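You operate a simulated robot arm through the tools that you are given. There is no shell and no other tool. Be economical: measure what you need, move in short steps, check, and stop when the job is done.

You are at the controls of a simulated two-armed robot. One attempt, no reset.

Task
Put one of the sludge lumps from the top of the tyre bench on the top of the side shelf. Set the middle shutter to ORDER. Set the left shutter to ORDER. Close the middle trolley drawer. Open the top workbench drawer, take the orange pad and put it in the inside of the top workbench drawer and shut the drawer again. Fetch the round mirror and stand it on the top of the side cabinet. Take the square mirror and leave it on the top of the tool trolley. The order is free. Set down upright: orange pad, round mirror.

It is judged by the outcome, as a careful person would: the job done as asked, and still so three seconds after it is handed in. It fails if anything else is knocked over, pushed out of place, dropped, spilled or broken.

Robot
Two 7-joint arms with four-finger grippers on one trunk, on a base that drives. Base frame: it is fixed to the floor where the robot stands at the start and does not move with it; the origin is under the middle of the robot, x ahead of it, y to its left, z up; the surface under the hand at the start is at about z = 0.85. Units: m, degrees, N and s.
The left shoulder is at the start at [0.04, 0.181, 1.179], the right one opposite. With the tool pointing down near the work surface each hand reaches from about 0.32 to 0.84 m from the robot's upright axis, wherever it stands, measured 20 degrees to its own side. Places, roughly: inside of the top workbench drawer [0.7, -3.4, 0.7]; left shutter [-1.6, -4.8, 0.8]; middle shutter [-2.3, -4.8, 0.8]; middle trolley drawer [-1.5, -2.7, 0.6]; orange pad (5x4x4 cm) [-1.9, -2, 0.6]; round mirror (5x10x21 cm) [-3.4, -2.7, 0.8]; sludge lump (3x3x2 cm) [0.5, 0.2, 0.9]; square mirror (5x12x20 cm) [-3.4, -3, 0.8]; top of the side cabinet (20x20 cm) [-3.7, -4.92, 0.9]; top of the side shelf [-1.8, -2, 0.6]; top of the tool trolley [-1.7, -2.5, 0.9]; top workbench drawer [0.6, -3.4, 0.7]. Payload 3.67 kg a hand.
Tool frame (each hand has its own): the origin (TCP) lies between the finger pads and is the grasp point; the fingertips stand 0.028 m ahead of it; z points along the fingers, y is the line along which they close. The gripper opens to 0.112 m. The gripper's body begins 0.073 m behind the TCP.
Orientation is that of the tool frame in the base frame, as a unit quaternion [x, y, z, w]. With the fingers straight down and closing along the base's y, the tool's x points along the base's -x, its y along +y and its z along -z.

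Tools
- The arms move only by the tool apply_moves. It takes "left_plan", "right_plan" or both (then of equal length, played together; a hand with none holds still); each is a list of rows, each an object of numbers (a shift or turn left out is 0, a gripper value left out holds the last): "tx", "ty", "tz": the shift along the base's x, y, z in m; "rx", "ry", "rz": the turn, a rotation vector about the base's x, y, z in degrees. In form: [{"tx": .., "ty": .., "tz": .., "rx": .., "ry": .., "rz": ..}, ...]. A call has 1 to 12 rows; each row shifts and turns the commanded pose from where the row before left it. "left_gripper" and "right_gripper" are, for a hand that has rows, the finger opening in m, from 0 to 0.112, set as the call begins (left out, the last holds). Rows are played at 5 a second. More than 0.05 m and 8.6 degrees between two rows, or a gripper value outside its range, and nothing of the call is played. Where a pose cannot be reached the arm comes as near as it can. A force on the tool above 40 N (or 10 N above the force at the start of the call, whichever is more), or a blocked arm, ends the call early, and 0.2 s more pass. Each finger halts on what it meets, pressing with about 41 N; the grip force reading is that of the motor and also rises with nothing between the fingers. The clock runs only during rows and for 0.2 s after the last one: add rows that do not move to give the fingers time. The reply holds the time, the measured pose of the TCP, the force on the tool along the base axes, the opening and the grip force, in the units named above and with some noise, with the torque about the TCP (base axes, N m) and any sound that the robot's microphone picked up.
- Cameras (640 x 400 px; columns grow to the right, rows downward): "scene" is now at [0.1023, -0.0243, 1.4011]; the picture's right is [-0.28, -0.96, 0.00], its down [-0.62, 0.18, -0.77] and it looks along [0.74, -0.21, -0.64] (base axes); focal length 286 px, centre (320, 200). "left" rides on the left gripper at [0.06, 0.018, -0.104] in its tool frame; the picture's right is [-0.29, 0.96, 0.00], its down [-0.80, -0.24, -0.55] and it looks along [-0.53, -0.16, 0.83] (tool axes); focal length 234 px, centre (320, 200). "right" rides on the right gripper at [0.06, -0.018, -0.104] in its tool frame; the picture's right is [0.29, 0.96, 0.00], its down [-0.80, 0.24, -0.55] and it looks along [-0.53, 0.16, 0.83] (tool axes); focal length 234 px, centre (320, 200). There is no depth. A picture from a camera that has moved, and an enlarged one, comes with that camera's place and axes in the base frame and with its lens.
- snapshot(camera): a new picture of that camera. The clock stands still meanwhile.
- move_column(by): slides the trunk up (or, below 0, down) by that many m; the arms and the scene camera ride with it, the base frame stays. It gives what a move gives, with no picture.
- steer(legs): drives the robot by 1 to 6 legs, each [ahead, left, turn to the left] in m, m and degrees, along the robot's own axes; the way and the turn of a leg run together, so that a leg with both is an arc; at most 1.5 m and 180 degrees a leg. The arms and the cameras ride along, it lands a little off, and it stops where it bumps. It gives what a move gives.
- pan_tilt(pan, tilt): turns the head with the scene camera to pan (to the left, within 86 degrees either way) and tilt (down, from -29 to 69), counted from straight ahead of the robot. It gives what a move gives.
- inspect(camera, box): a new picture of the part [left, top, right, bottom] of that camera's present view, enlarged. The clock stands still meanwhile.
- job_done(): hands the job in; it is judged then, once.

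Go step by step. Nothing tells you exact positions but the pictures and the camera data: compare them with the known pose of the tool, close in by small moves and look again before you grip or let go. The budget is 196 turns and 172 pictures, counting those below and the enlarged ones. Unless the task says otherwise, let go and move clear before handing in, and close with one line.

The tools are called after "Emit:" by a JSON object that holds its "name" and its "arguments". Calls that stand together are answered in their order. apply_moves: Moves the arms, as the interface text tells. Its arguments: {"type":"object","properties":{"left_plan":{"type":"array","items":{"type":"object","properties":{"tx":{"type":"number"},"ty":{"type":"number"},"tz":{"type":"number"},"rx":{"type":"number"},"ry":{"type":"number"},"rz":{"type":"number"}}}},"left_gripper":{"type":"number"},"right_plan":{"type":"array","items":{"type":"object","properties":{"tx":{"type":"number"},"ty":{"type":"number"},"tz":{"type":"number"},"rx":{"type":"number"},"ry":{"type":"number"},"rz":{"type":"number"}}}},"right_gripper":{"type":"number"}},"required":[]} The other tools are called the same way: move_column (by) slides the trunk up or down; steer (legs) drives the base; pan_tilt (pan, tilt) turns the head that bears the scene camera; snapshot (camera) takes a picture; inspect (camera, box) takes an enlarged picture of a part of a camera's view; job_done () hands the job in.

At the start:

```text
time_s: 0.0
left_eef_pos: [0.5019, 0.0699, 1.1492]
left_orientation: [0.0, 1.0, 0.0, 0.0]
left_force: [0.1, -0.6, 0.1]
left_wrist_torque: [0.01, 0.0, -0.01]
left_gripper_width: 0.112
left_gripper_force: 0.1
right_eef_pos: [0.4796, -0.5114, 1.1004]
right_orientation: [0.0, 1.0, 0.0, 0.0]
right_force: [0.0, 0.3, 0.6]
right_wrist_torque: [0.02, -0.03, 0.0]
right_gripper_width: 0.1122
right_gripper_force: 0.1
trunk travel left (down, up): [-0.3, 0.214]
robot x, y, heading: [-0.0009, -0.0008, -0.1]
head pan, tilt: [-16.0, 39.9]
```

scene: 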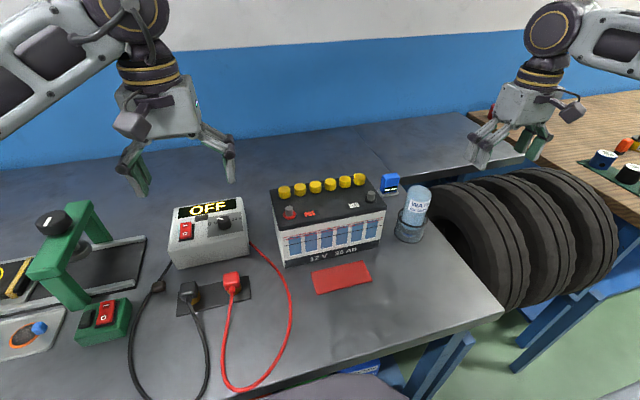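
right: 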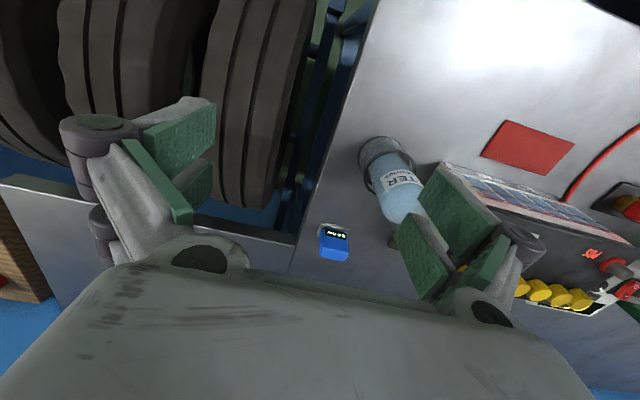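
left: 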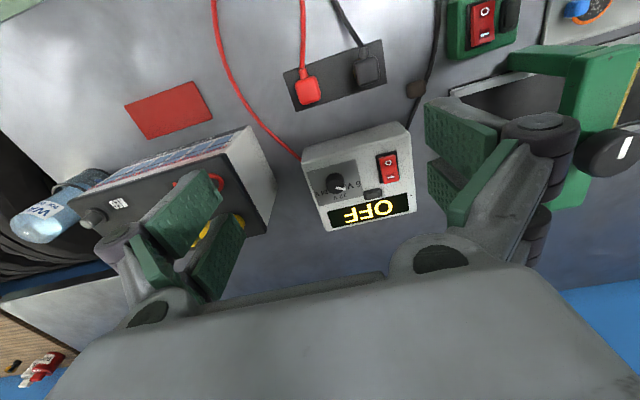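

I see the tyre bench with a battery, a charger and a vulcanising press. I'll look left for the sludge lumps.

Emit:
{"name": "pan_tilt", "arguments": {"pan": 20, "tilt": 50}}

Emit:
{"name": "snapshot", "arguments": {"camera": "scene"}}

```text
time_s: 1.0
left_eef_pos: [0.502, 0.0707, 1.1494]
left_orientation: [0.0, 1.0, 0.0, 0.0]
left_force: [-0.8, -0.3, 0.1]
left_wrist_torque: [0.0, 0.02, 0.02]
left_gripper_width: 0.1122
left_gripper_force: 0.1
right_eef_pos: [0.48, -0.5113, 1.1001]
right_orientation: [0.0, 1.0, 0.0, 0.0]
right_force: [0.1, -0.8, 0.3]
right_wrist_torque: [0.0, 0.01, -0.03]
right_gripper_width: 0.1122
right_gripper_force: 0.0
trunk travel left (down, up): [-0.3, 0.214]
robot x, y, heading: [0.0011, -0.0023, -0.1]
head pan, tilt: [20.0, 50.0]
```

```text
168 pictures are left
camera scene: at [0.093, 0.0255, 1.3868], right [0.34, -0.94, 0.0], down [-0.72, -0.26, -0.64], along [0.6, 0.22, -0.77], focal length 286 px, centre (320, 200)
```

scene: 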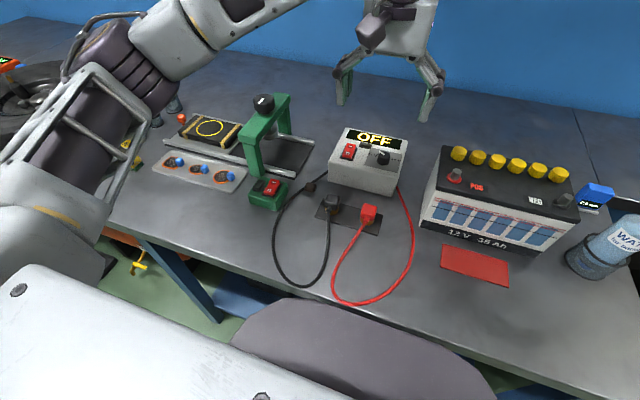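

Emit:
{"name": "inspect", "arguments": {"camera": "scene", "box": [140, 90, 400, 250]}}

Emit:
{"name": "pan_tilt", "arguments": {"pan": 60, "tilt": 40}}

Emit:
{"name": "snapshot", "arguments": {"camera": "scene"}}

```text
2.46 times, centred on (270, 170) of scene
camera zoom: at [0.093, 0.0255, 1.3868], right [0.34, -0.94, 0.0], down [-0.72, -0.26, -0.64], along [0.6, 0.22, -0.77], focal length 705 px, centre (443, 274)
```

zoom: 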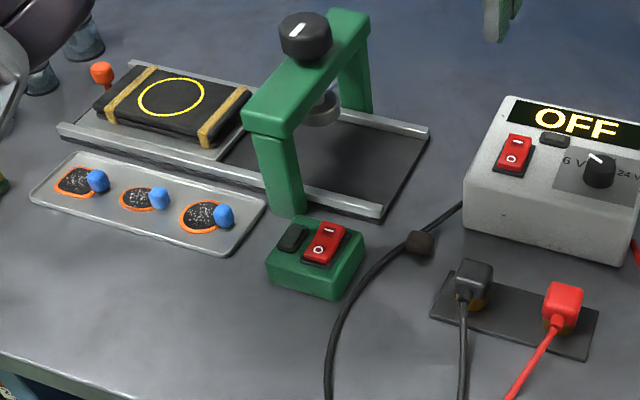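

```text
time_s: 2.1
left_eef_pos: [0.5016, 0.07, 1.1501]
left_orientation: [0.0, 1.0, 0.0, 0.0]
left_force: [-0.2, -0.6, -0.6]
left_wrist_torque: [0.01, -0.04, -0.03]
left_gripper_width: 0.1116
left_gripper_force: 0.0
right_eef_pos: [0.4809, -0.5101, 1.1009]
right_orientation: [0.0, 1.0, 0.0, 0.0]
right_force: [0.0, -0.7, 0.2]
right_wrist_torque: [0.0, 0.0, 0.01]
right_gripper_width: 0.1121
right_gripper_force: 0.0
trunk travel left (down, up): [-0.3, 0.214]
robot x, y, heading: [0.0002, 0.002, 0.1]
head pan, tilt: [60.0, 40.0]
```

```text
166 pictures are left
camera scene: at [0.0632, 0.0728, 1.401], right [0.87, -0.5, 0.0], down [-0.32, -0.56, -0.77], along [0.38, 0.66, -0.64], focal length 286 px, centre (320, 200)
```

scene: 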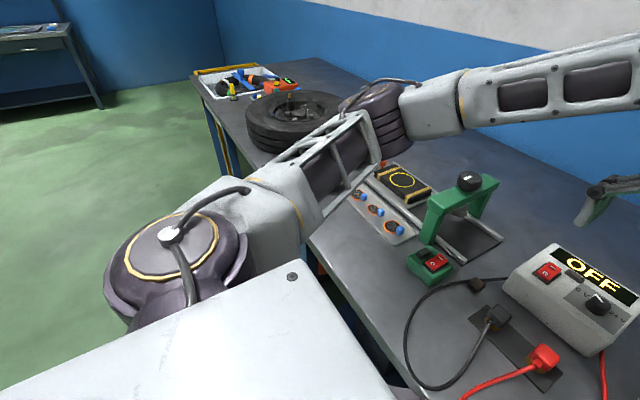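

A brown lump sits beside the black cable near [0.5, 0.2]. I'll look at it through the left wrist camera.

Emit:
{"name": "inspect", "arguments": {"camera": "left", "box": [340, 30, 500, 130]}}

Emit:
{"name": "inspect", "arguments": {"camera": "scene", "box": [340, 160, 520, 320]}}

```text
4.00 times, centred on (420, 80) of left
camera zoom: at [0.4431, 0.0906, 1.2524], right [0.29, 0.96, 0.0], down [0.8, -0.24, 0.55], along [0.53, -0.16, -0.83], focal length 937 px, centre (-80, 680)
```

zoom: 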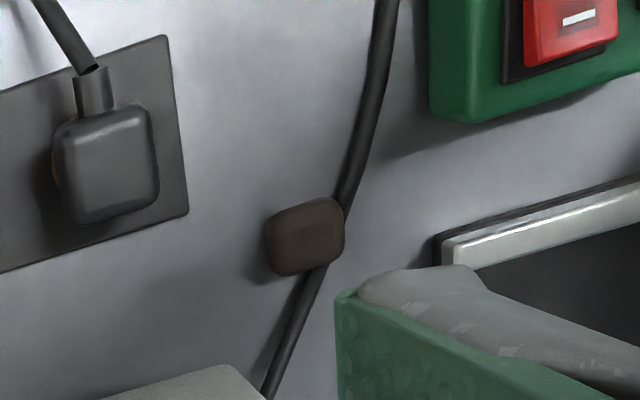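

```text
2.50 times, centred on (430, 240) of scene
camera zoom: at [0.0632, 0.0728, 1.401], right [0.87, -0.5, 0.0], down [-0.32, -0.56, -0.77], along [0.38, 0.66, -0.64], focal length 716 px, centre (45, 100)
```

zoom: 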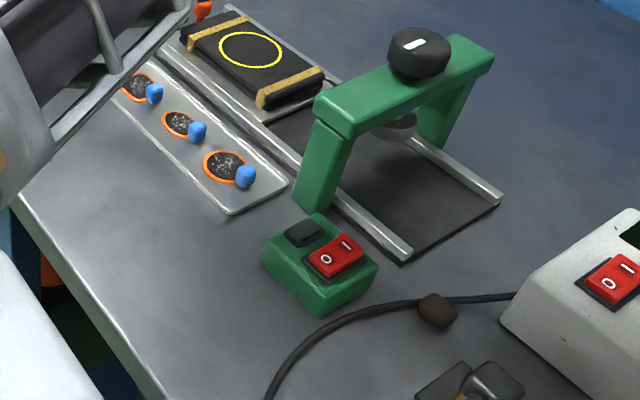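

The lump is at about [0.537, 0.214, 0.86]. I'll move the left hand above it and look again.

Emit:
{"name": "apply_moves", "arguments": {"left_plan": [{"tx": 0.012, "ty": 0.048}, {"tx": 0.012, "ty": 0.048}, {"tx": 0.011, "ty": 0.048}, {"tz": -0.045}, {"tz": -0.045}, {"tz": -0.04}, {}], "left_gripper": 0.056}}

Emit:
{"name": "snapshot", "arguments": {"camera": "left"}}

Emit:
{"name": "pan_tilt", "arguments": {"pan": 25, "tilt": 50}}

Emit:
{"name": "snapshot", "arguments": {"camera": "scene"}}

```text
time_s: 3.7
left_eef_pos: [0.535, 0.2142, 1.0188]
left_orientation: [0.0, 1.0, 0.0, 0.0]
left_force: [-0.2, -1.1, -0.4]
left_wrist_torque: [0.02, -0.02, 0.03]
left_gripper_width: 0.0561
left_gripper_force: 0.0
right_eef_pos: [0.4803, -0.512, 1.1016]
right_orientation: [0.0, 1.0, -0.001, 0.0]
right_force: [-0.2, 0.0, -0.2]
right_wrist_torque: [0.03, -0.02, -0.01]
right_gripper_width: 0.112
right_gripper_force: 0.1
trunk travel left (down, up): [-0.3, 0.214]
robot x, y, heading: [-0.0011, -0.0025, -0.1]
head pan, tilt: [60.0, 40.0]
```

```text
163 pictures are left
camera left: at [0.4765, 0.2339, 1.1224], right [0.29, 0.96, 0.0], down [0.8, -0.24, 0.55], along [0.53, -0.16, -0.83], focal length 234 px, centre (320, 200)
```

left: 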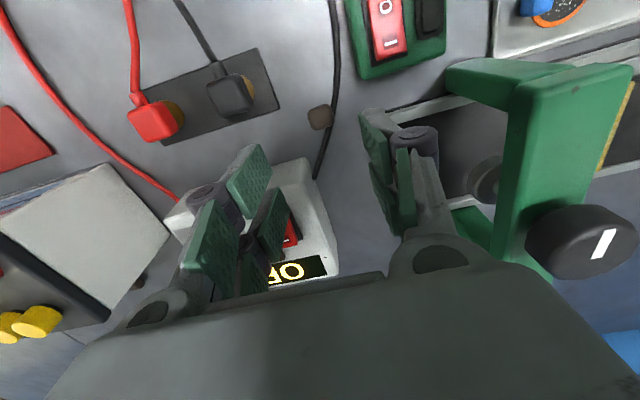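

```text
time_s: 4.7
left_eef_pos: [0.5349, 0.214, 1.0192]
left_orientation: [0.0, 1.0, 0.0, 0.0]
left_force: [0.2, 0.5, -1.2]
left_wrist_torque: [-0.01, -0.01, -0.02]
left_gripper_width: 0.0561
left_gripper_force: 0.1
right_eef_pos: [0.4807, -0.51, 1.1005]
right_orientation: [0.0, 1.0, -0.001, 0.001]
right_force: [0.6, -1.0, -0.1]
right_wrist_torque: [-0.02, 0.03, 0.03]
right_gripper_width: 0.1121
right_gripper_force: 0.1
trunk travel left (down, up): [-0.3, 0.214]
robot x, y, heading: [0.0004, 0.0021, 0.2]
head pan, tilt: [25.0, 50.0]
```

```text
162 pictures are left
camera scene: at [0.0903, 0.0319, 1.3869], right [0.42, -0.91, 0.0], down [-0.69, -0.32, -0.64], along [0.58, 0.27, -0.77], focal length 286 px, centre (320, 200)
```

scene: 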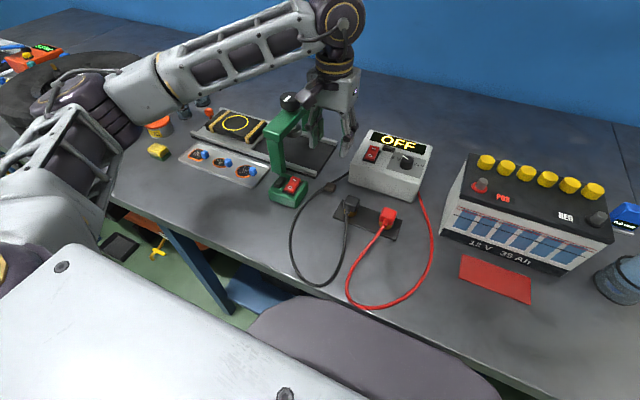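

The lump is centred under the hand at about x 0.540. I'll lower the hand to it in steps.

Emit:
{"name": "apply_moves", "arguments": {"left_plan": [{"tx": 0.004, "tz": -0.045}, {"tz": -0.045}, {"tz": -0.02}, {}]}}

Emit:
{"name": "snapshot", "arguments": {"camera": "left"}}

Emit:
{"name": "inspect", "arguments": {"camera": "scene", "box": [240, 80, 420, 220]}}

```text
time_s: 5.7
left_eef_pos: [0.5405, 0.2158, 0.9086]
left_orientation: [0.0, 1.0, 0.0, 0.0]
left_force: [0.0, 0.0, -0.4]
left_wrist_torque: [-0.02, 0.01, 0.0]
left_gripper_width: 0.0561
left_gripper_force: 0.0
right_eef_pos: [0.4808, -0.5116, 1.1]
right_orientation: [0.0, 1.0, 0.0, 0.0]
right_force: [0.4, -0.1, 0.8]
right_wrist_torque: [-0.01, -0.02, -0.02]
right_gripper_width: 0.1122
right_gripper_force: 0.0
trunk travel left (down, up): [-0.3, 0.214]
robot x, y, heading: [-0.0016, 0.0011, 0.3]
head pan, tilt: [25.0, 50.0]
```

```text
161 pictures are left
camera left: at [0.4817, 0.2349, 1.0118], right [0.29, 0.96, 0.0], down [0.8, -0.24, 0.55], along [0.53, -0.16, -0.83], focal length 234 px, centre (320, 200)
```

left: 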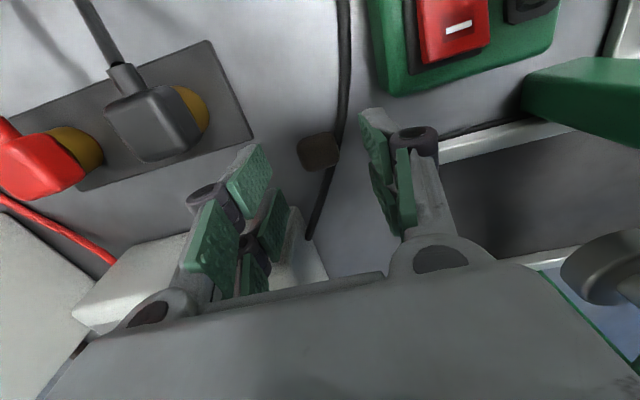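

```text
2.86 times, centred on (330, 150) of scene
camera zoom: at [0.0904, 0.0319, 1.3868], right [0.42, -0.91, 0.0], down [-0.69, -0.32, -0.64], along [0.58, 0.27, -0.77], focal length 818 px, centre (291, 343)
```

zoom: 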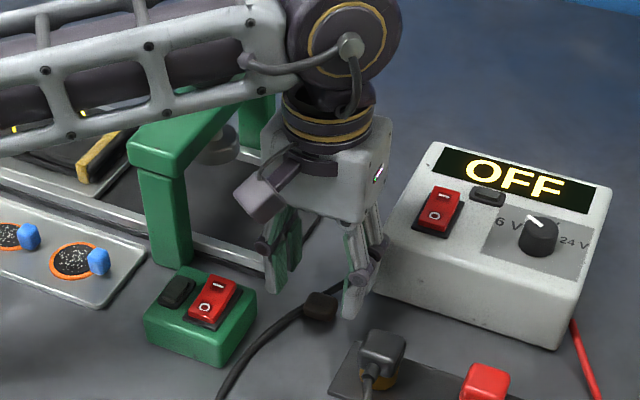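

Aligned; going down to grip height and closing.

Emit:
{"name": "apply_moves", "arguments": {"left_plan": [{"tz": -0.026}, {}]}}

Emit:
{"name": "apply_moves", "arguments": {"left_plan": [{}, {}, {}, {}], "left_gripper": 0.015}}

Emit:
{"name": "snapshot", "arguments": {"camera": "left"}}

```text
time_s: 6.3
left_eef_pos: [0.5398, 0.2151, 0.8823]
left_orientation: [0.0, 1.0, -0.001, 0.0]
left_force: [-0.3, -0.1, 0.8]
left_wrist_torque: [0.04, 0.01, 0.05]
left_gripper_width: 0.056
left_gripper_force: 0.0
right_eef_pos: [0.4797, -0.5118, 1.101]
right_orientation: [0.001, 1.0, 0.0, -0.001]
right_force: [0.1, 0.6, -0.1]
right_wrist_torque: [0.0, -0.02, -0.01]
right_gripper_width: 0.1118
right_gripper_force: 0.2
trunk travel left (down, up): [-0.3, 0.214]
robot x, y, heading: [-0.0017, -0.0007, -0.0]
head pan, tilt: [25.0, 50.0]
```

```text
time_s: 7.3
left_eef_pos: [0.5399, 0.215, 0.8841]
left_orientation: [0.0, 1.0, 0.0, 0.0]
left_force: [0.2, -0.2, -0.2]
left_wrist_torque: [0.02, 0.02, 0.02]
left_gripper_width: 0.0259
left_gripper_force: 40.9
right_eef_pos: [0.48, -0.5124, 1.1012]
right_orientation: [0.0, 1.0, 0.0, 0.0]
right_force: [0.3, -0.2, 0.4]
right_wrist_torque: [-0.01, -0.02, -0.02]
right_gripper_width: 0.1119
right_gripper_force: 0.0
trunk travel left (down, up): [-0.3, 0.214]
robot x, y, heading: [0.0, -0.002, 0.1]
head pan, tilt: [25.0, 50.0]
```

```text
159 pictures are left
camera left: at [0.4815, 0.2344, 0.9869], right [0.29, 0.96, 0.0], down [0.8, -0.24, 0.55], along [0.53, -0.16, -0.83], focal length 234 px, centre (320, 200)
```

left: 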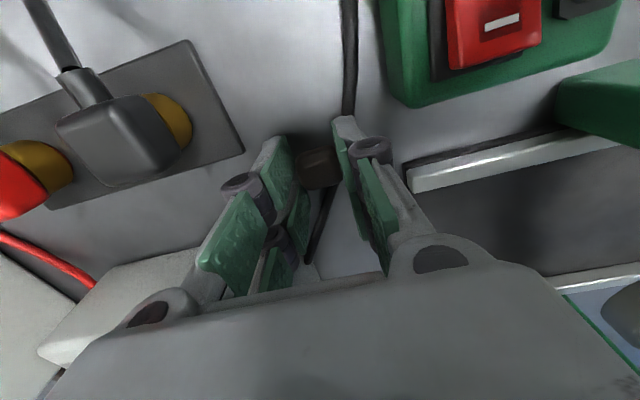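

Gripped at 26 mm; lifting and checking that the cable stays.

Emit:
{"name": "apply_moves", "arguments": {"left_plan": [{"tz": 0.03}, {"tz": 0.04}, {"tz": 0.05}, {}]}}

Emit:
{"name": "snapshot", "arguments": {"camera": "left"}}

Emit:
{"name": "inspect", "arguments": {"camera": "scene", "box": [240, 80, 420, 220]}}

```text
time_s: 8.3
left_eef_pos: [0.5426, 0.2154, 1.0016]
left_orientation: [0.0, 1.0, 0.001, 0.0]
left_force: [0.1, 0.2, -0.7]
left_wrist_torque: [-0.07, -0.01, 0.0]
left_gripper_width: 0.0259
left_gripper_force: 40.5
right_eef_pos: [0.4808, -0.5116, 1.1008]
right_orientation: [-0.001, 1.0, 0.0, -0.002]
right_force: [-0.6, 0.7, 0.6]
right_wrist_torque: [0.03, -0.01, 0.0]
right_gripper_width: 0.1119
right_gripper_force: 0.1
trunk travel left (down, up): [-0.3, 0.214]
robot x, y, heading: [-0.0002, -0.0014, 0.2]
head pan, tilt: [25.0, 50.0]
```

```text
158 pictures are left
camera left: at [0.4841, 0.235, 1.1055], right [0.29, 0.96, 0.0], down [0.8, -0.24, 0.55], along [0.53, -0.16, -0.83], focal length 234 px, centre (320, 200)
```

left: 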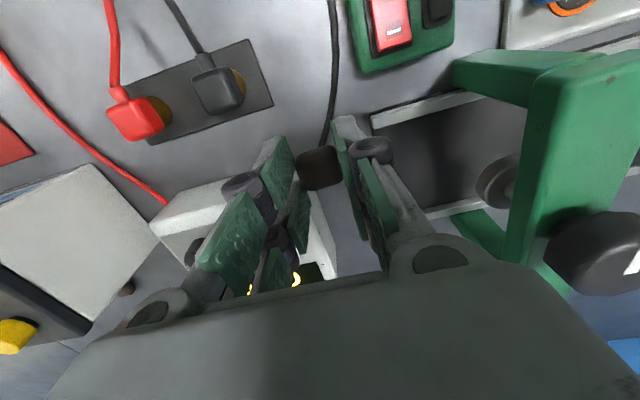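

```text
2.86 times, centred on (330, 150) of scene
camera zoom: at [0.0906, 0.0322, 1.3868], right [0.42, -0.91, 0.0], down [-0.69, -0.32, -0.64], along [0.58, 0.27, -0.77], focal length 818 px, centre (291, 343)
```

zoom: 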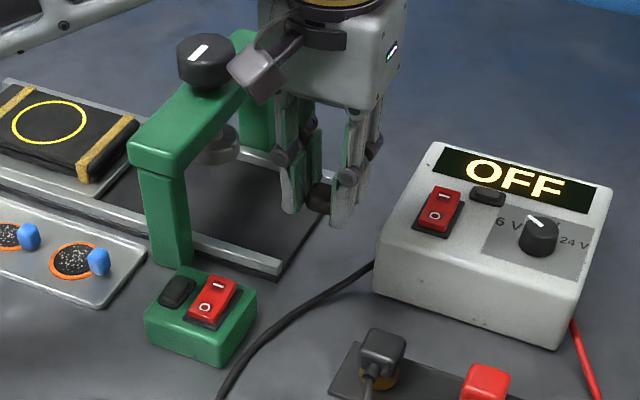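

The lump is in hand and the cable is undisturbed. I'll retract both arms, then look around before driving.

Emit:
{"name": "apply_moves", "arguments": {"left_plan": [{"tz": 0.05}, {"tz": 0.05}, {"tz": 0.05}, {"tx": -0.05, "tz": 0.02}, {"tx": -0.05}, {"tx": -0.05}, {"tx": -0.03}, {}], "right_plan": [{"tz": 0.05}, {"tz": 0.05}, {"ty": 0.05}, {"ty": 0.05, "tx": -0.03}, {"ty": 0.05, "tx": -0.03}, {"ty": 0.04, "tx": -0.03}, {"tx": -0.03}, {}], "right_gripper": 0.1}}

Emit:
{"name": "pan_tilt", "arguments": {"pan": -80, "tilt": 15}}

Emit:
{"name": "snapshot", "arguments": {"camera": "scene"}}

```text
refused: row 4 steps farther than a row can; nothing moved
```

```text
time_s: 10.1
left_eef_pos: [0.5424, 0.2145, 1.0021]
left_orientation: [0.0, 1.0, 0.001, 0.0]
left_force: [-0.3, 0.5, -0.2]
left_wrist_torque: [0.02, 0.0, 0.01]
left_gripper_width: 0.0255
left_gripper_force: 41.6
right_eef_pos: [0.4804, -0.5118, 1.1008]
right_orientation: [0.0, 1.0, 0.0, 0.0]
right_force: [0.1, 0.7, -0.2]
right_wrist_torque: [-0.03, 0.02, 0.01]
right_gripper_width: 0.112
right_gripper_force: 0.2
trunk travel left (down, up): [-0.3, 0.214]
robot x, y, heading: [0.0015, 0.0007, 0.0]
head pan, tilt: [-80.0, 15.0]
```

```text
156 pictures are left
camera scene: at [0.0369, -0.0927, 1.4405], right [-0.98, -0.17, 0.0], down [-0.05, 0.26, -0.97], along [0.17, -0.95, -0.26], focal length 286 px, centre (320, 200)
```

scene: 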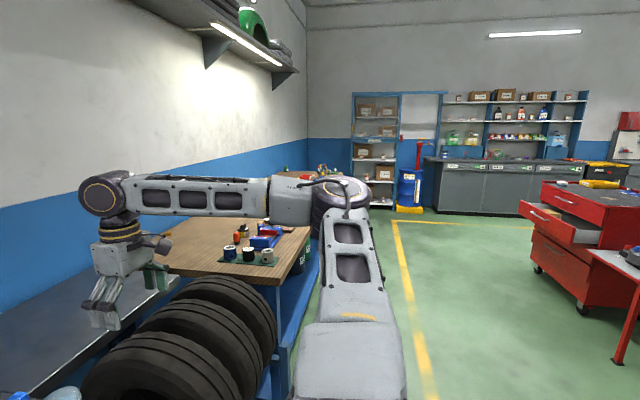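

I see the red tool trolley with an open drawer, the side shelf at right, and the shutters at the back wall. Retracting the arms with smaller steps.

Emit:
{"name": "apply_moves", "arguments": {"left_plan": [{"tz": 0.049}, {"tz": 0.049}, {"tz": 0.049}, {"tz": 0.049}, {"tx": -0.049}, {"tx": -0.049}, {"tx": -0.049}, {"tx": -0.03}, {}], "right_plan": [{"tz": 0.049}, {"tz": 0.049}, {"ty": 0.049}, {"ty": 0.035, "tx": -0.03}, {"ty": 0.035, "tx": -0.03}, {"ty": 0.035, "tx": -0.03}, {"tx": -0.03, "ty": 0.03}, {}, {}], "right_gripper": 0.1}}

Emit:
{"name": "steer", "arguments": {"legs": [[-0.6, 0, 0], [0, 0, -90]]}}

Emit:
{"name": "pan_tilt", "arguments": {"pan": 0, "tilt": 20}}

Emit:
{"name": "snapshot", "arguments": {"camera": "scene"}}

```text
time_s: 12.1
left_eef_pos: [0.3625, 0.2151, 1.1996]
left_orientation: [0.0, 1.0, 0.0, 0.001]
left_force: [0.7, -0.8, 0.4]
left_wrist_torque: [-0.02, -0.02, 0.01]
left_gripper_width: 0.0258
left_gripper_force: 41.3
right_eef_pos: [0.3602, -0.3269, 1.1977]
right_orientation: [0.0, 1.0, 0.0, 0.0]
right_force: [-0.1, -1.0, -0.9]
right_wrist_torque: [-0.01, 0.0, 0.0]
right_gripper_width: 0.0999
right_gripper_force: 0.0
trunk travel left (down, up): [-0.3, 0.214]
robot x, y, heading: [-0.0017, -0.0004, -0.2]
head pan, tilt: [-80.0, 15.0]
```

```text
time_s: 19.8
left_eef_pos: [-0.3885, -0.3599, 1.1995]
left_orientation: [0.706, 0.708, 0.0, 0.0]
left_force: [-1.0, -0.3, -0.4]
left_wrist_torque: [0.0, 0.02, 0.0]
left_gripper_width: 0.0258
left_gripper_force: 41.3
right_eef_pos: [-0.9302, -0.3598, 1.1978]
right_orientation: [0.706, 0.709, 0.0, -0.001]
right_force: [-0.7, 0.1, 0.6]
right_wrist_torque: [0.01, 0.01, 0.02]
right_gripper_width: 0.1001
right_gripper_force: 0.1
trunk travel left (down, up): [-0.3, 0.214]
robot x, y, heading: [-0.6059, 0.0011, -89.8]
head pan, tilt: [-80.0, 15.0]
```

```text
time_s: 21.4
left_eef_pos: [-0.3887, -0.3587, 1.1996]
left_orientation: [0.706, 0.709, 0.0, 0.001]
left_force: [0.1, 0.1, -0.6]
left_wrist_torque: [-0.01, 0.01, 0.0]
left_gripper_width: 0.0256
left_gripper_force: 40.7
right_eef_pos: [-0.9314, -0.3609, 1.198]
right_orientation: [0.706, 0.709, 0.0, -0.001]
right_force: [-0.2, 1.1, 0.2]
right_wrist_torque: [0.01, -0.01, 0.0]
right_gripper_width: 0.0999
right_gripper_force: 0.0
trunk travel left (down, up): [-0.3, 0.214]
robot x, y, heading: [-0.6056, 0.0013, -89.6]
head pan, tilt: [0.0, 20.0]
```

```text
155 pictures are left
camera scene: at [-0.6046, -0.1128, 1.4324], right [-1.0, 0.0, 0.0], down [0.0, 0.34, -0.94], along [0.0, -0.94, -0.34], focal length 286 px, centre (320, 200)
```

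scene: 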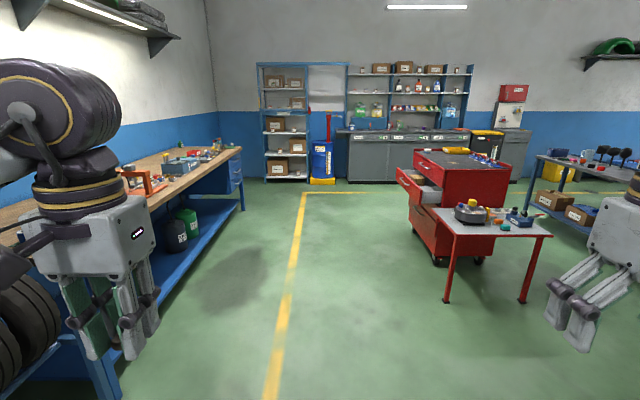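

The side shelf is the red-legged table at about x -1.4…-2.0, front edge y ≈ -1.7, and the trolley is behind it. I'll drive up to the shelf.

Emit:
{"name": "steer", "arguments": {"legs": [[1.15, -1.1, 0]]}}

Emit:
{"name": "pan_tilt", "arguments": {"pan": 0, "tilt": 45}}

Emit:
{"name": "snapshot", "arguments": {"camera": "scene"}}

```text
refused: leg 1 is longer than a leg can be; nothing moved
```

```text
time_s: 22.2
left_eef_pos: [-0.3877, -0.3598, 1.199]
left_orientation: [0.706, 0.709, 0.0, 0.0]
left_force: [-0.1, -0.2, -1.0]
left_wrist_torque: [-0.02, 0.0, 0.04]
left_gripper_width: 0.0255
left_gripper_force: 41.1
right_eef_pos: [-0.9309, -0.3611, 1.1976]
right_orientation: [0.706, 0.709, 0.0, 0.0]
right_force: [-1.0, -0.5, 0.4]
right_wrist_torque: [-0.01, 0.04, 0.02]
right_gripper_width: 0.1
right_gripper_force: 0.1
trunk travel left (down, up): [-0.3, 0.214]
robot x, y, heading: [-0.6058, 0.0025, -89.9]
head pan, tilt: [0.0, 45.0]
```

```text
154 pictures are left
camera scene: at [-0.6046, -0.1011, 1.3938], right [-1.0, 0.0, 0.0], down [0.0, 0.71, -0.71], along [0.0, -0.71, -0.71], focal length 286 px, centre (320, 200)
```

scene: 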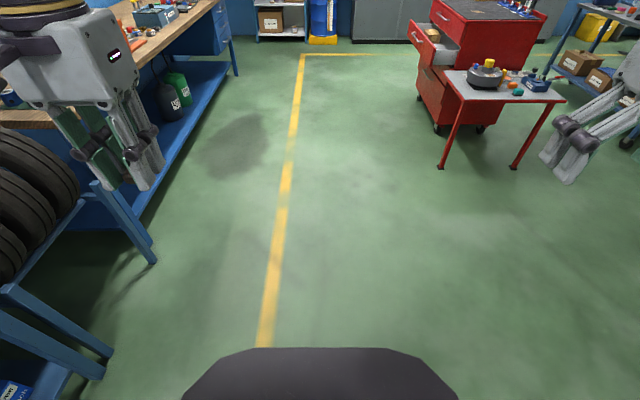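

Emit:
{"name": "steer", "arguments": {"legs": [[0.0, -1.1, 0], [1.15, 0, 0]]}}

Emit:
{"name": "snapshot", "arguments": {"camera": "scene"}}

```text
time_s: 33.7
left_eef_pos: [-1.4997, -1.5211, 1.2007]
left_orientation: [0.709, 0.705, -0.001, 0.0]
left_force: [-1.1, -0.2, 1.1]
left_wrist_torque: [0.01, -0.02, 0.0]
left_gripper_width: 0.0251
left_gripper_force: 41.2
right_eef_pos: [-2.0421, -1.5177, 1.1976]
right_orientation: [0.709, 0.705, 0.0, 0.0]
right_force: [-0.8, 0.5, 0.4]
right_wrist_torque: [0.0, -0.02, -0.03]
right_gripper_width: 0.0995
right_gripper_force: 0.0
trunk travel left (down, up): [-0.3, 0.214]
robot x, y, heading: [-1.7152, -1.158, -90.4]
head pan, tilt: [0.0, 45.0]
```

```text
153 pictures are left
camera scene: at [-1.7136, -1.2612, 1.3937], right [-1.0, 0.0, 0.0], down [0.0, 0.71, -0.71], along [0.0, -0.71, -0.71], focal length 286 px, centre (320, 200)
```

scene: 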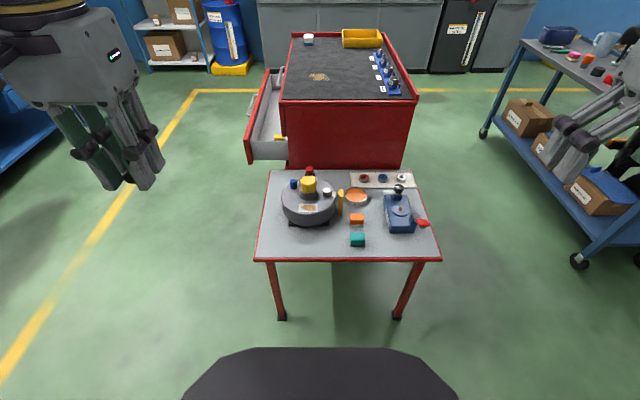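

Emit:
{"name": "inspect", "arguments": {"camera": "scene", "box": [240, 150, 460, 270]}}

Emit:
{"name": "inspect", "arguments": {"camera": "scene", "box": [230, 20, 430, 170]}}

```text
2.91 times, centred on (350, 210) of scene
camera zoom: at [-1.7136, -1.2612, 1.3937], right [-1.0, 0.0, 0.0], down [0.0, 0.71, -0.71], along [0.0, -0.71, -0.71], focal length 833 px, centre (233, 171)
```

zoom: 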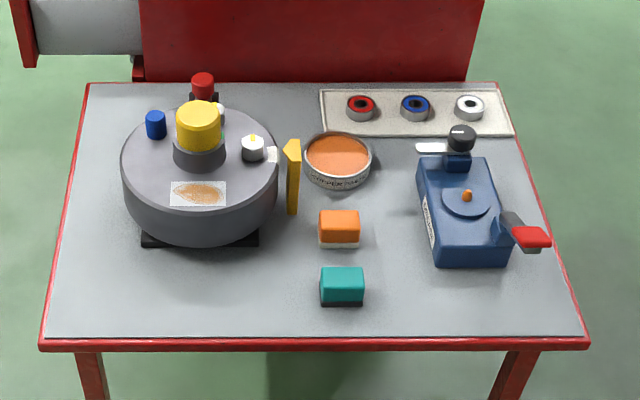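

```text
2.67 times, centred on (330, 95) of scene
camera zoom: at [-1.7136, -1.2612, 1.3937], right [-1.0, 0.0, 0.0], down [0.0, 0.71, -0.71], along [0.0, -0.71, -0.71], focal length 764 px, centre (293, 480)
```

zoom: 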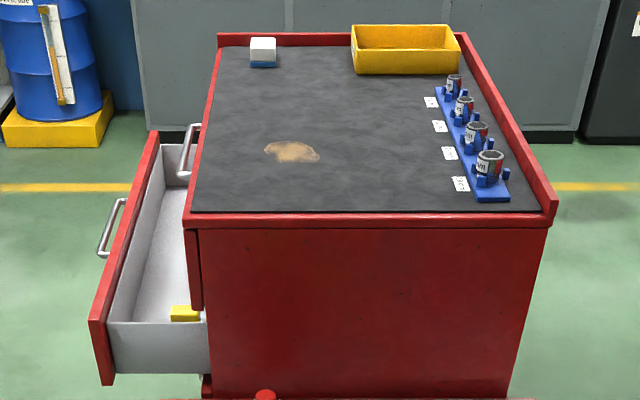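

The orange pad is at about [-1.84, -1.94] on the shelf, and the front left of the table is free. I'll move a bit closer and lower the trunk to place the lump and pick up the pad.

Emit:
{"name": "steer", "arguments": {"legs": [[0.1, 0.0, 0]]}}

Emit:
{"name": "move_column", "arguments": {"by": -0.24}}

Emit:
{"name": "snapshot", "arguments": {"camera": "scene"}}

```text
time_s: 34.9
left_eef_pos: [-1.4991, -1.6207, 1.2]
left_orientation: [0.709, 0.705, 0.0, 0.001]
left_force: [-0.2, -0.2, -0.2]
left_wrist_torque: [0.05, 0.0, 0.03]
left_gripper_width: 0.0249
left_gripper_force: 41.0
right_eef_pos: [-2.0426, -1.6166, 1.1982]
right_orientation: [0.709, 0.706, 0.0, 0.001]
right_force: [0.6, -0.2, 0.2]
right_wrist_torque: [0.03, -0.01, -0.01]
right_gripper_width: 0.0999
right_gripper_force: 0.0
trunk travel left (down, up): [-0.3, 0.214]
robot x, y, heading: [-1.714, -1.2609, -90.4]
head pan, tilt: [0.0, 45.0]
```

```text
time_s: 37.4
left_eef_pos: [-1.4993, -1.6201, 0.9583]
left_orientation: [0.709, 0.705, 0.0, 0.001]
left_force: [0.4, 0.2, 0.5]
left_wrist_torque: [-0.03, -0.01, 0.02]
left_gripper_width: 0.0248
left_gripper_force: 40.5
right_eef_pos: [-2.0417, -1.6169, 0.957]
right_orientation: [0.709, 0.705, -0.001, 0.001]
right_force: [1.0, 1.4, -0.1]
right_wrist_torque: [-0.01, 0.01, -0.03]
right_gripper_width: 0.1
right_gripper_force: 0.0
trunk travel left (down, up): [-0.06, 0.454]
robot x, y, heading: [-1.7136, -1.2582, -90.5]
head pan, tilt: [0.0, 45.0]
```

```text
150 pictures are left
camera scene: at [-1.714, -1.3601, 1.1532], right [-1.0, 0.0, 0.0], down [0.0, 0.71, -0.71], along [0.0, -0.71, -0.71], focal length 286 px, centre (320, 200)
```

scene: 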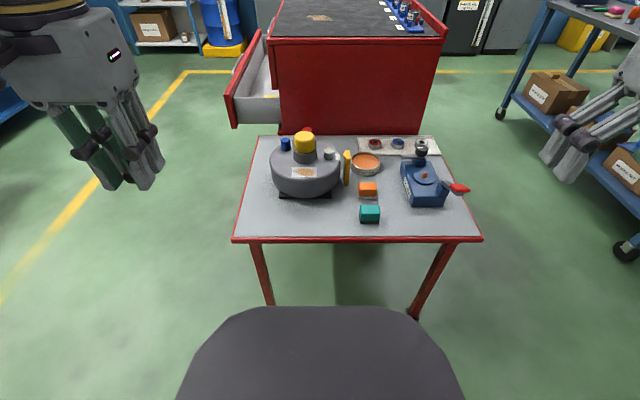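

Moving the left hand above the free front-left spot at about [-1.63, -1.865].

Emit:
{"name": "apply_moves", "arguments": {"left_plan": [{"tx": -0.022, "ty": -0.041}, {"tx": -0.022, "ty": -0.041}, {"tx": -0.022, "ty": -0.041}, {"tx": -0.022, "ty": -0.041}, {"tx": -0.022, "ty": -0.041}, {"tx": -0.021, "ty": -0.04}, {"tz": -0.049}, {"tz": -0.049}, {"tz": -0.049}, {"tz": -0.049}, {"tz": -0.049}, {}]}}

Emit:
{"name": "snapshot", "arguments": {"camera": "left"}}

Emit:
{"name": "snapshot", "arguments": {"camera": "scene"}}

```text
time_s: 40.0
left_eef_pos: [-1.6318, -1.8634, 0.714]
left_orientation: [0.709, 0.705, -0.001, 0.001]
left_force: [0.3, 0.5, 0.7]
left_wrist_torque: [-0.02, 0.04, 0.0]
left_gripper_width: 0.0245
left_gripper_force: 40.8
right_eef_pos: [-2.0418, -1.6165, 0.9573]
right_orientation: [0.709, 0.705, 0.0, 0.0]
right_force: [0.3, -0.6, 0.8]
right_wrist_torque: [0.0, -0.03, -0.01]
right_gripper_width: 0.0999
right_gripper_force: 0.1
trunk travel left (down, up): [-0.06, 0.454]
robot x, y, heading: [-1.7139, -1.2571, -90.5]
head pan, tilt: [0.0, 45.0]
```

```text
149 pictures are left
camera left: at [-1.6126, -1.8015, 0.8177], right [0.96, -0.29, 0.0], down [-0.24, -0.8, 0.55], along [-0.16, -0.53, -0.83], focal length 234 px, centre (320, 200)
```

left: 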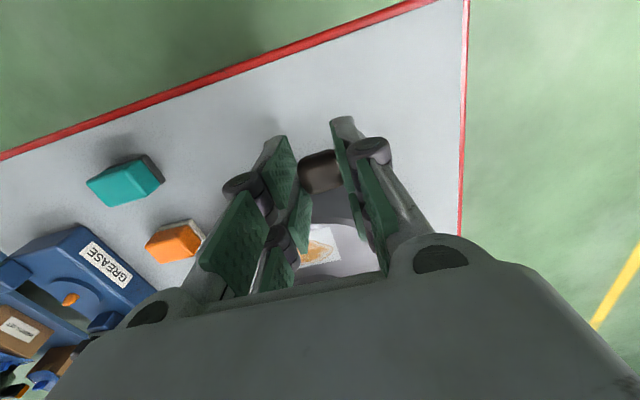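

```text
148 pictures are left
camera scene: at [-1.7142, -1.36, 1.1532], right [-1.0, 0.0, 0.0], down [0.0, 0.71, -0.71], along [0.0, -0.71, -0.71], focal length 286 px, centre (320, 200)
```

scene: 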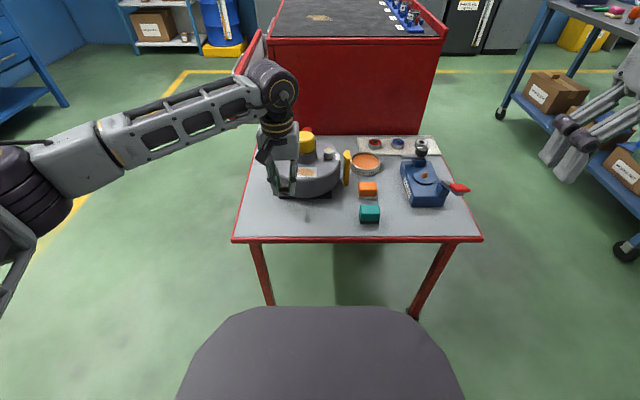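

Shifting slightly toward the edge, away from the machine, and lowering until contact.

Emit:
{"name": "apply_moves", "arguments": {"left_plan": [{"ty": 0.012, "tz": -0.03}, {"tz": -0.02}, {"tz": -0.01}, {"tz": -0.008}, {"tz": -0.008}, {"tz": -0.008}]}}

Emit:
{"name": "snapshot", "arguments": {"camera": "left"}}

Emit:
{"name": "inspect", "arguments": {"camera": "scene", "box": [230, 120, 390, 240]}}

```text
time_s: 41.4
left_eef_pos: [-1.6299, -1.8529, 0.6305]
left_orientation: [0.709, 0.705, -0.001, -0.001]
left_force: [-0.7, 0.5, -0.6]
left_wrist_torque: [0.0, 0.02, 0.03]
left_gripper_width: 0.0249
left_gripper_force: 41.0
right_eef_pos: [-2.0435, -1.6168, 0.9559]
right_orientation: [0.709, 0.705, -0.001, 0.0]
right_force: [0.2, 0.0, 0.0]
right_wrist_torque: [-0.01, 0.0, 0.0]
right_gripper_width: 0.0999
right_gripper_force: 0.1
trunk travel left (down, up): [-0.06, 0.454]
robot x, y, heading: [-1.7137, -1.2592, -90.3]
head pan, tilt: [0.0, 45.0]
```

```text
147 pictures are left
camera left: at [-1.6102, -1.7915, 0.7331], right [0.96, -0.29, 0.0], down [-0.24, -0.8, 0.55], along [-0.16, -0.53, -0.83], focal length 234 px, centre (320, 200)
```

left: 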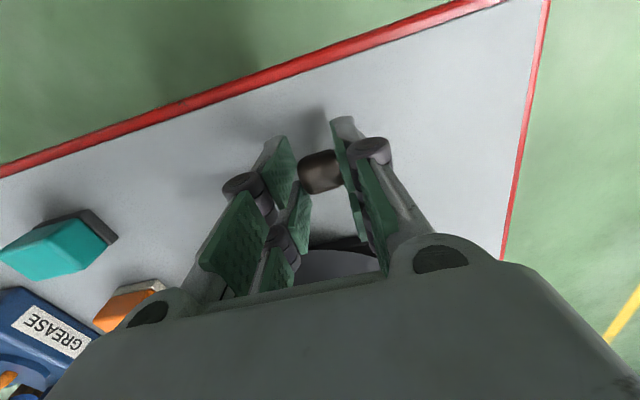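

```text
3.33 times, centred on (310, 180) of scene
camera zoom: at [-1.714, -1.3604, 1.1531], right [-1.0, 0.0, 0.0], down [0.0, 0.71, -0.71], along [0.0, -0.71, -0.71], focal length 955 px, centre (353, 267)
```

zoom: 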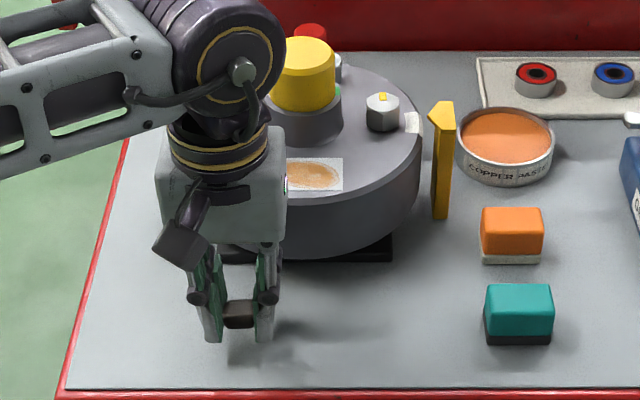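

Emit:
{"name": "apply_moves", "arguments": {"left_plan": [{"tz": -0.006}, {"tz": -0.006}, {"tz": -0.005}, {"tz": -0.005}, {"tz": -0.005}, {"tz": -0.005}, {"tz": -0.005}]}}

Emit:
{"name": "inspect", "arguments": {"camera": "scene", "box": [230, 120, 390, 240]}}

```text
time_s: 42.5
left_eef_pos: [-1.6305, -1.8546, 0.6142]
left_orientation: [0.709, 0.706, -0.004, 0.001]
left_force: [3.9, 11.5, 19.9]
left_wrist_torque: [0.35, -0.23, 0.1]
left_gripper_width: 0.0249
left_gripper_force: 41.3
right_eef_pos: [-2.0426, -1.6172, 0.9577]
right_orientation: [0.708, 0.706, -0.001, 0.001]
right_force: [-0.2, 0.8, -0.2]
right_wrist_torque: [0.02, -0.03, -0.03]
right_gripper_width: 0.0998
right_gripper_force: 0.1
trunk travel left (down, up): [-0.06, 0.454]
robot x, y, heading: [-1.7145, -1.2589, -90.4]
head pan, tilt: [0.0, 45.0]
stopped in row 5 (left hand): the force on the tool passed its limit at 46 N (the readings are from after the stop); the commanded pose is now the measured one
```

```text
3.33 times, centred on (310, 180) of scene
camera zoom: at [-1.7136, -1.3586, 1.1533], right [-1.0, 0.0, 0.0], down [0.0, 0.71, -0.71], along [0.0, -0.71, -0.71], focal length 955 px, centre (353, 267)
```

zoom: 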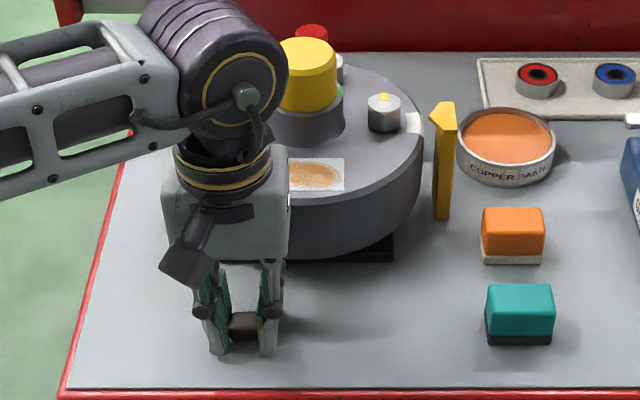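

Contact at TCP z 0.614, so the shelf top is at about 0.583. Easing up and releasing.

Emit:
{"name": "apply_moves", "arguments": {"left_plan": [{"tz": 0.002}, {}]}}

Emit:
{"name": "apply_moves", "arguments": {"left_plan": [{}, {}, {}, {}], "left_gripper": 0.05}}

Emit:
{"name": "apply_moves", "arguments": {"left_plan": [{"tz": 0.03}, {"tz": 0.04}, {"tz": 0.049}, {"tz": 0.049}, {"tz": 0.049}, {"tz": 0.049}, {"tx": 0.04, "ty": 0.03}, {"tx": 0.04, "ty": 0.03}, {"tx": 0.04, "ty": 0.03}, {"ty": 0.049}, {"ty": 0.049}, {}]}}

Emit:
{"name": "inspect", "arguments": {"camera": "scene", "box": [230, 120, 450, 250]}}

```text
time_s: 43.1
left_eef_pos: [-1.6309, -1.8555, 0.6129]
left_orientation: [0.708, 0.706, -0.004, 0.002]
left_force: [0.6, 3.6, 13.5]
left_wrist_torque: [0.11, -0.13, 0.04]
left_gripper_width: 0.025
left_gripper_force: 41.1
right_eef_pos: [-2.0423, -1.6166, 0.9591]
right_orientation: [0.709, 0.706, -0.001, 0.001]
right_force: [-0.3, -0.4, 0.2]
right_wrist_torque: [0.0, -0.04, -0.01]
right_gripper_width: 0.1
right_gripper_force: 0.1
trunk travel left (down, up): [-0.06, 0.454]
robot x, y, heading: [-1.7115, -1.2571, -90.0]
head pan, tilt: [0.0, 45.0]
```

```text
time_s: 44.1
left_eef_pos: [-1.63, -1.8561, 0.6107]
left_orientation: [0.708, 0.706, -0.003, 0.002]
left_force: [-0.7, 0.2, 0.2]
left_wrist_torque: [0.01, 0.01, 0.01]
left_gripper_width: 0.0499
left_gripper_force: 0.0
right_eef_pos: [-2.0426, -1.6174, 0.9564]
right_orientation: [0.709, 0.705, 0.0, 0.001]
right_force: [-1.1, -0.1, -0.7]
right_wrist_torque: [0.03, -0.02, -0.02]
right_gripper_width: 0.0997
right_gripper_force: 0.0
trunk travel left (down, up): [-0.06, 0.454]
robot x, y, heading: [-1.7149, -1.2567, -90.1]
head pan, tilt: [0.0, 45.0]
```

```text
time_s: 46.8
left_eef_pos: [-1.5125, -1.6694, 0.8776]
left_orientation: [0.708, 0.706, -0.003, 0.001]
left_force: [-0.1, 0.3, -0.1]
left_wrist_torque: [0.03, -0.01, 0.01]
left_gripper_width: 0.0501
left_gripper_force: 0.0
right_eef_pos: [-2.0414, -1.6178, 0.9566]
right_orientation: [0.708, 0.706, 0.0, 0.0]
right_force: [-0.3, -0.3, 0.4]
right_wrist_torque: [0.01, 0.01, 0.0]
right_gripper_width: 0.1
right_gripper_force: 0.0
trunk travel left (down, up): [-0.06, 0.454]
robot x, y, heading: [-1.7168, -1.2594, -89.9]
head pan, tilt: [0.0, 45.0]
```

```text
2.91 times, centred on (340, 185) of scene
camera zoom: at [-1.7141, -1.3606, 1.153], right [-1.0, 0.0, 0.0], down [0.0, 0.71, -0.71], along [0.0, -0.71, -0.71], focal length 833 px, centre (262, 244)
```

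zoom: 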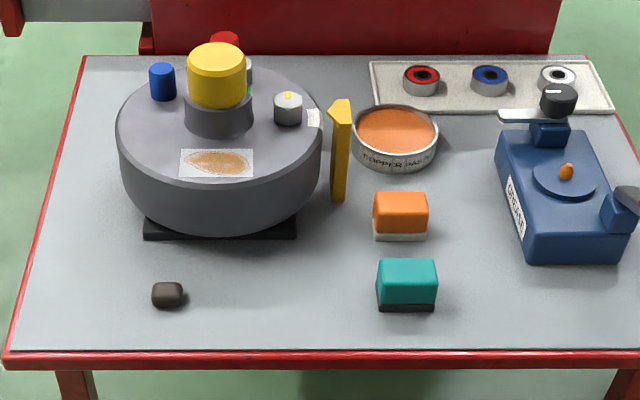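

The lump sits on the shelf. The pad is at about [-1.846, -1.945]; moving the right hand over it.

Emit:
{"name": "apply_moves", "arguments": {"right_plan": [{"tx": 0.024, "ty": -0.041}, {"tx": 0.024, "ty": -0.041}, {"tx": 0.024, "ty": -0.041}, {"tx": 0.025, "ty": -0.041}, {"tx": 0.025, "ty": -0.041}, {"tx": 0.025, "ty": -0.041}, {"tx": 0.025, "ty": -0.041}, {"tx": 0.024, "ty": -0.041}, {"tz": -0.049}, {"tz": -0.049}, {"tz": -0.049}, {}], "right_gripper": 0.074}}

Emit:
{"name": "apply_moves", "arguments": {"right_plan": [{"tz": -0.049}, {"tz": -0.049}, {}]}}

Emit:
{"name": "snapshot", "arguments": {"camera": "right"}}

Emit:
{"name": "inspect", "arguments": {"camera": "scene", "box": [260, 100, 480, 240]}}

```text
time_s: 49.4
left_eef_pos: [-1.5119, -1.6693, 0.8777]
left_orientation: [0.709, 0.705, -0.003, 0.001]
left_force: [-0.3, 0.7, 0.4]
left_wrist_torque: [0.01, -0.02, 0.0]
left_gripper_width: 0.0499
left_gripper_force: 0.0
right_eef_pos: [-1.8885, -1.8726, 0.8062]
right_orientation: [0.709, 0.706, 0.0, 0.0]
right_force: [0.1, -0.2, 0.4]
right_wrist_torque: [0.01, -0.04, 0.0]
right_gripper_width: 0.0739
right_gripper_force: 0.1
right hand out of reach, approached as far as the arm can: row 7, 8
trunk travel left (down, up): [-0.06, 0.454]
robot x, y, heading: [-1.7136, -1.2592, -90.2]
head pan, tilt: [0.0, 45.0]
```

```text
time_s: 50.1
left_eef_pos: [-1.5121, -1.6689, 0.8779]
left_orientation: [0.708, 0.706, -0.004, 0.001]
left_force: [-1.3, 0.1, -0.3]
left_wrist_torque: [-0.03, -0.04, 0.02]
left_gripper_width: 0.0499
left_gripper_force: 0.1
right_eef_pos: [-1.8865, -1.8739, 0.7088]
right_orientation: [0.708, 0.706, -0.001, 0.001]
right_force: [-0.1, -0.2, 0.1]
right_wrist_torque: [-0.02, -0.03, -0.04]
right_gripper_width: 0.074
right_gripper_force: 0.1
trunk travel left (down, up): [-0.06, 0.454]
robot x, y, heading: [-1.7131, -1.258, -90.0]
head pan, tilt: [0.0, 45.0]
```

```text
143 pictures are left
camera right: at [-1.9043, -1.8143, 0.8149], right [0.96, 0.28, 0.0], down [0.24, -0.8, 0.56], along [0.16, -0.53, -0.83], focal length 234 px, centre (320, 200)
```

right: 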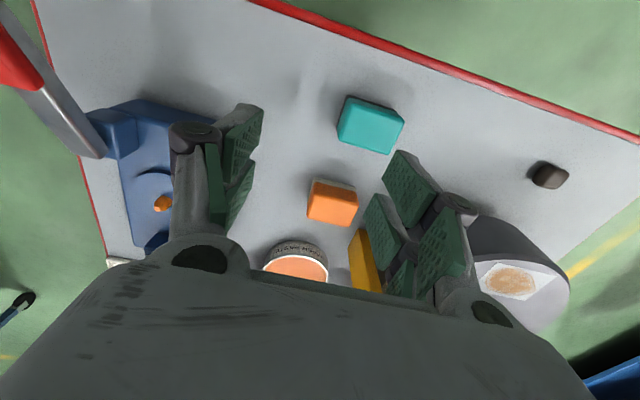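

```text
2.86 times, centred on (370, 170) of scene
camera zoom: at [-1.7137, -1.3599, 1.1532], right [-1.0, 0.0, 0.0], down [0.0, 0.71, -0.71], along [0.0, -0.71, -0.71], focal length 818 px, centre (177, 286)
```

zoom: 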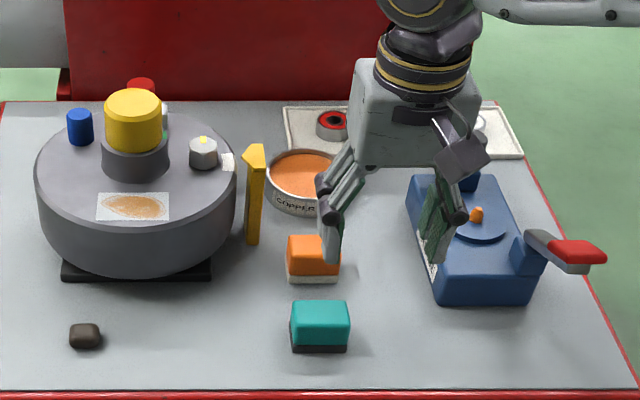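

The pad is at about [-1.852, -1.937] and reach is short; I'll shift over and drive 6 cm nearer.

Emit:
{"name": "apply_moves", "arguments": {"right_plan": [{"tx": 0.03, "tz": 0.03}, {}]}}

Emit:
{"name": "steer", "arguments": {"legs": [[0.06, 0.0, 0]]}}

Emit:
{"name": "snapshot", "arguments": {"camera": "right"}}

```text
time_s: 50.8
left_eef_pos: [-1.5131, -1.6698, 0.8784]
left_orientation: [0.709, 0.706, -0.002, 0.0]
left_force: [0.2, -0.5, -0.6]
left_wrist_torque: [0.02, -0.01, 0.0]
left_gripper_width: 0.0499
left_gripper_force: 0.0
right_eef_pos: [-1.8646, -1.866, 0.7412]
right_orientation: [0.709, 0.706, -0.001, 0.001]
right_force: [0.4, 0.6, 0.1]
right_wrist_torque: [0.03, 0.01, 0.01]
right_gripper_width: 0.0741
right_gripper_force: 0.0
right hand out of reach, approached as far as the arm can: row 1
trunk travel left (down, up): [-0.06, 0.454]
robot x, y, heading: [-1.7155, -1.2606, -90.3]
head pan, tilt: [0.0, 45.0]
```

```text
time_s: 51.7
left_eef_pos: [-1.5121, -1.7305, 0.877]
left_orientation: [0.709, 0.705, -0.002, 0.0]
left_force: [0.4, 0.0, -0.8]
left_wrist_torque: [0.06, 0.01, 0.02]
left_gripper_width: 0.0498
left_gripper_force: 0.1
right_eef_pos: [-1.8651, -1.9262, 0.7414]
right_orientation: [0.708, 0.706, 0.001, 0.0]
right_force: [0.2, -0.3, -0.6]
right_wrist_torque: [0.04, 0.01, 0.01]
right_gripper_width: 0.074
right_gripper_force: 0.1
trunk travel left (down, up): [-0.06, 0.454]
robot x, y, heading: [-1.7111, -1.3205, -90.2]
head pan, tilt: [0.0, 45.0]
```

```text
141 pictures are left
camera right: at [-1.8827, -1.8666, 0.8462], right [0.96, 0.28, 0.0], down [0.24, -0.8, 0.55], along [0.16, -0.53, -0.83], focal length 234 px, centre (320, 200)
```

right: 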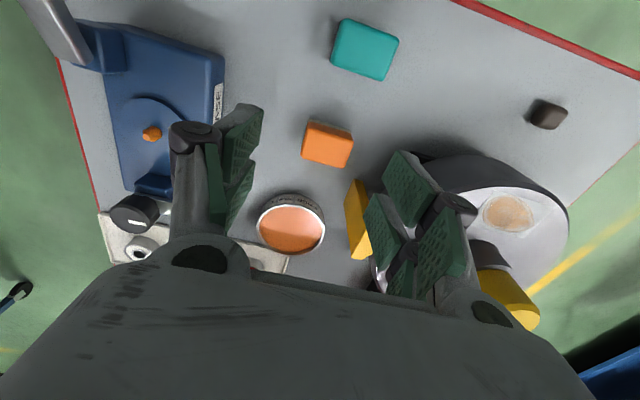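

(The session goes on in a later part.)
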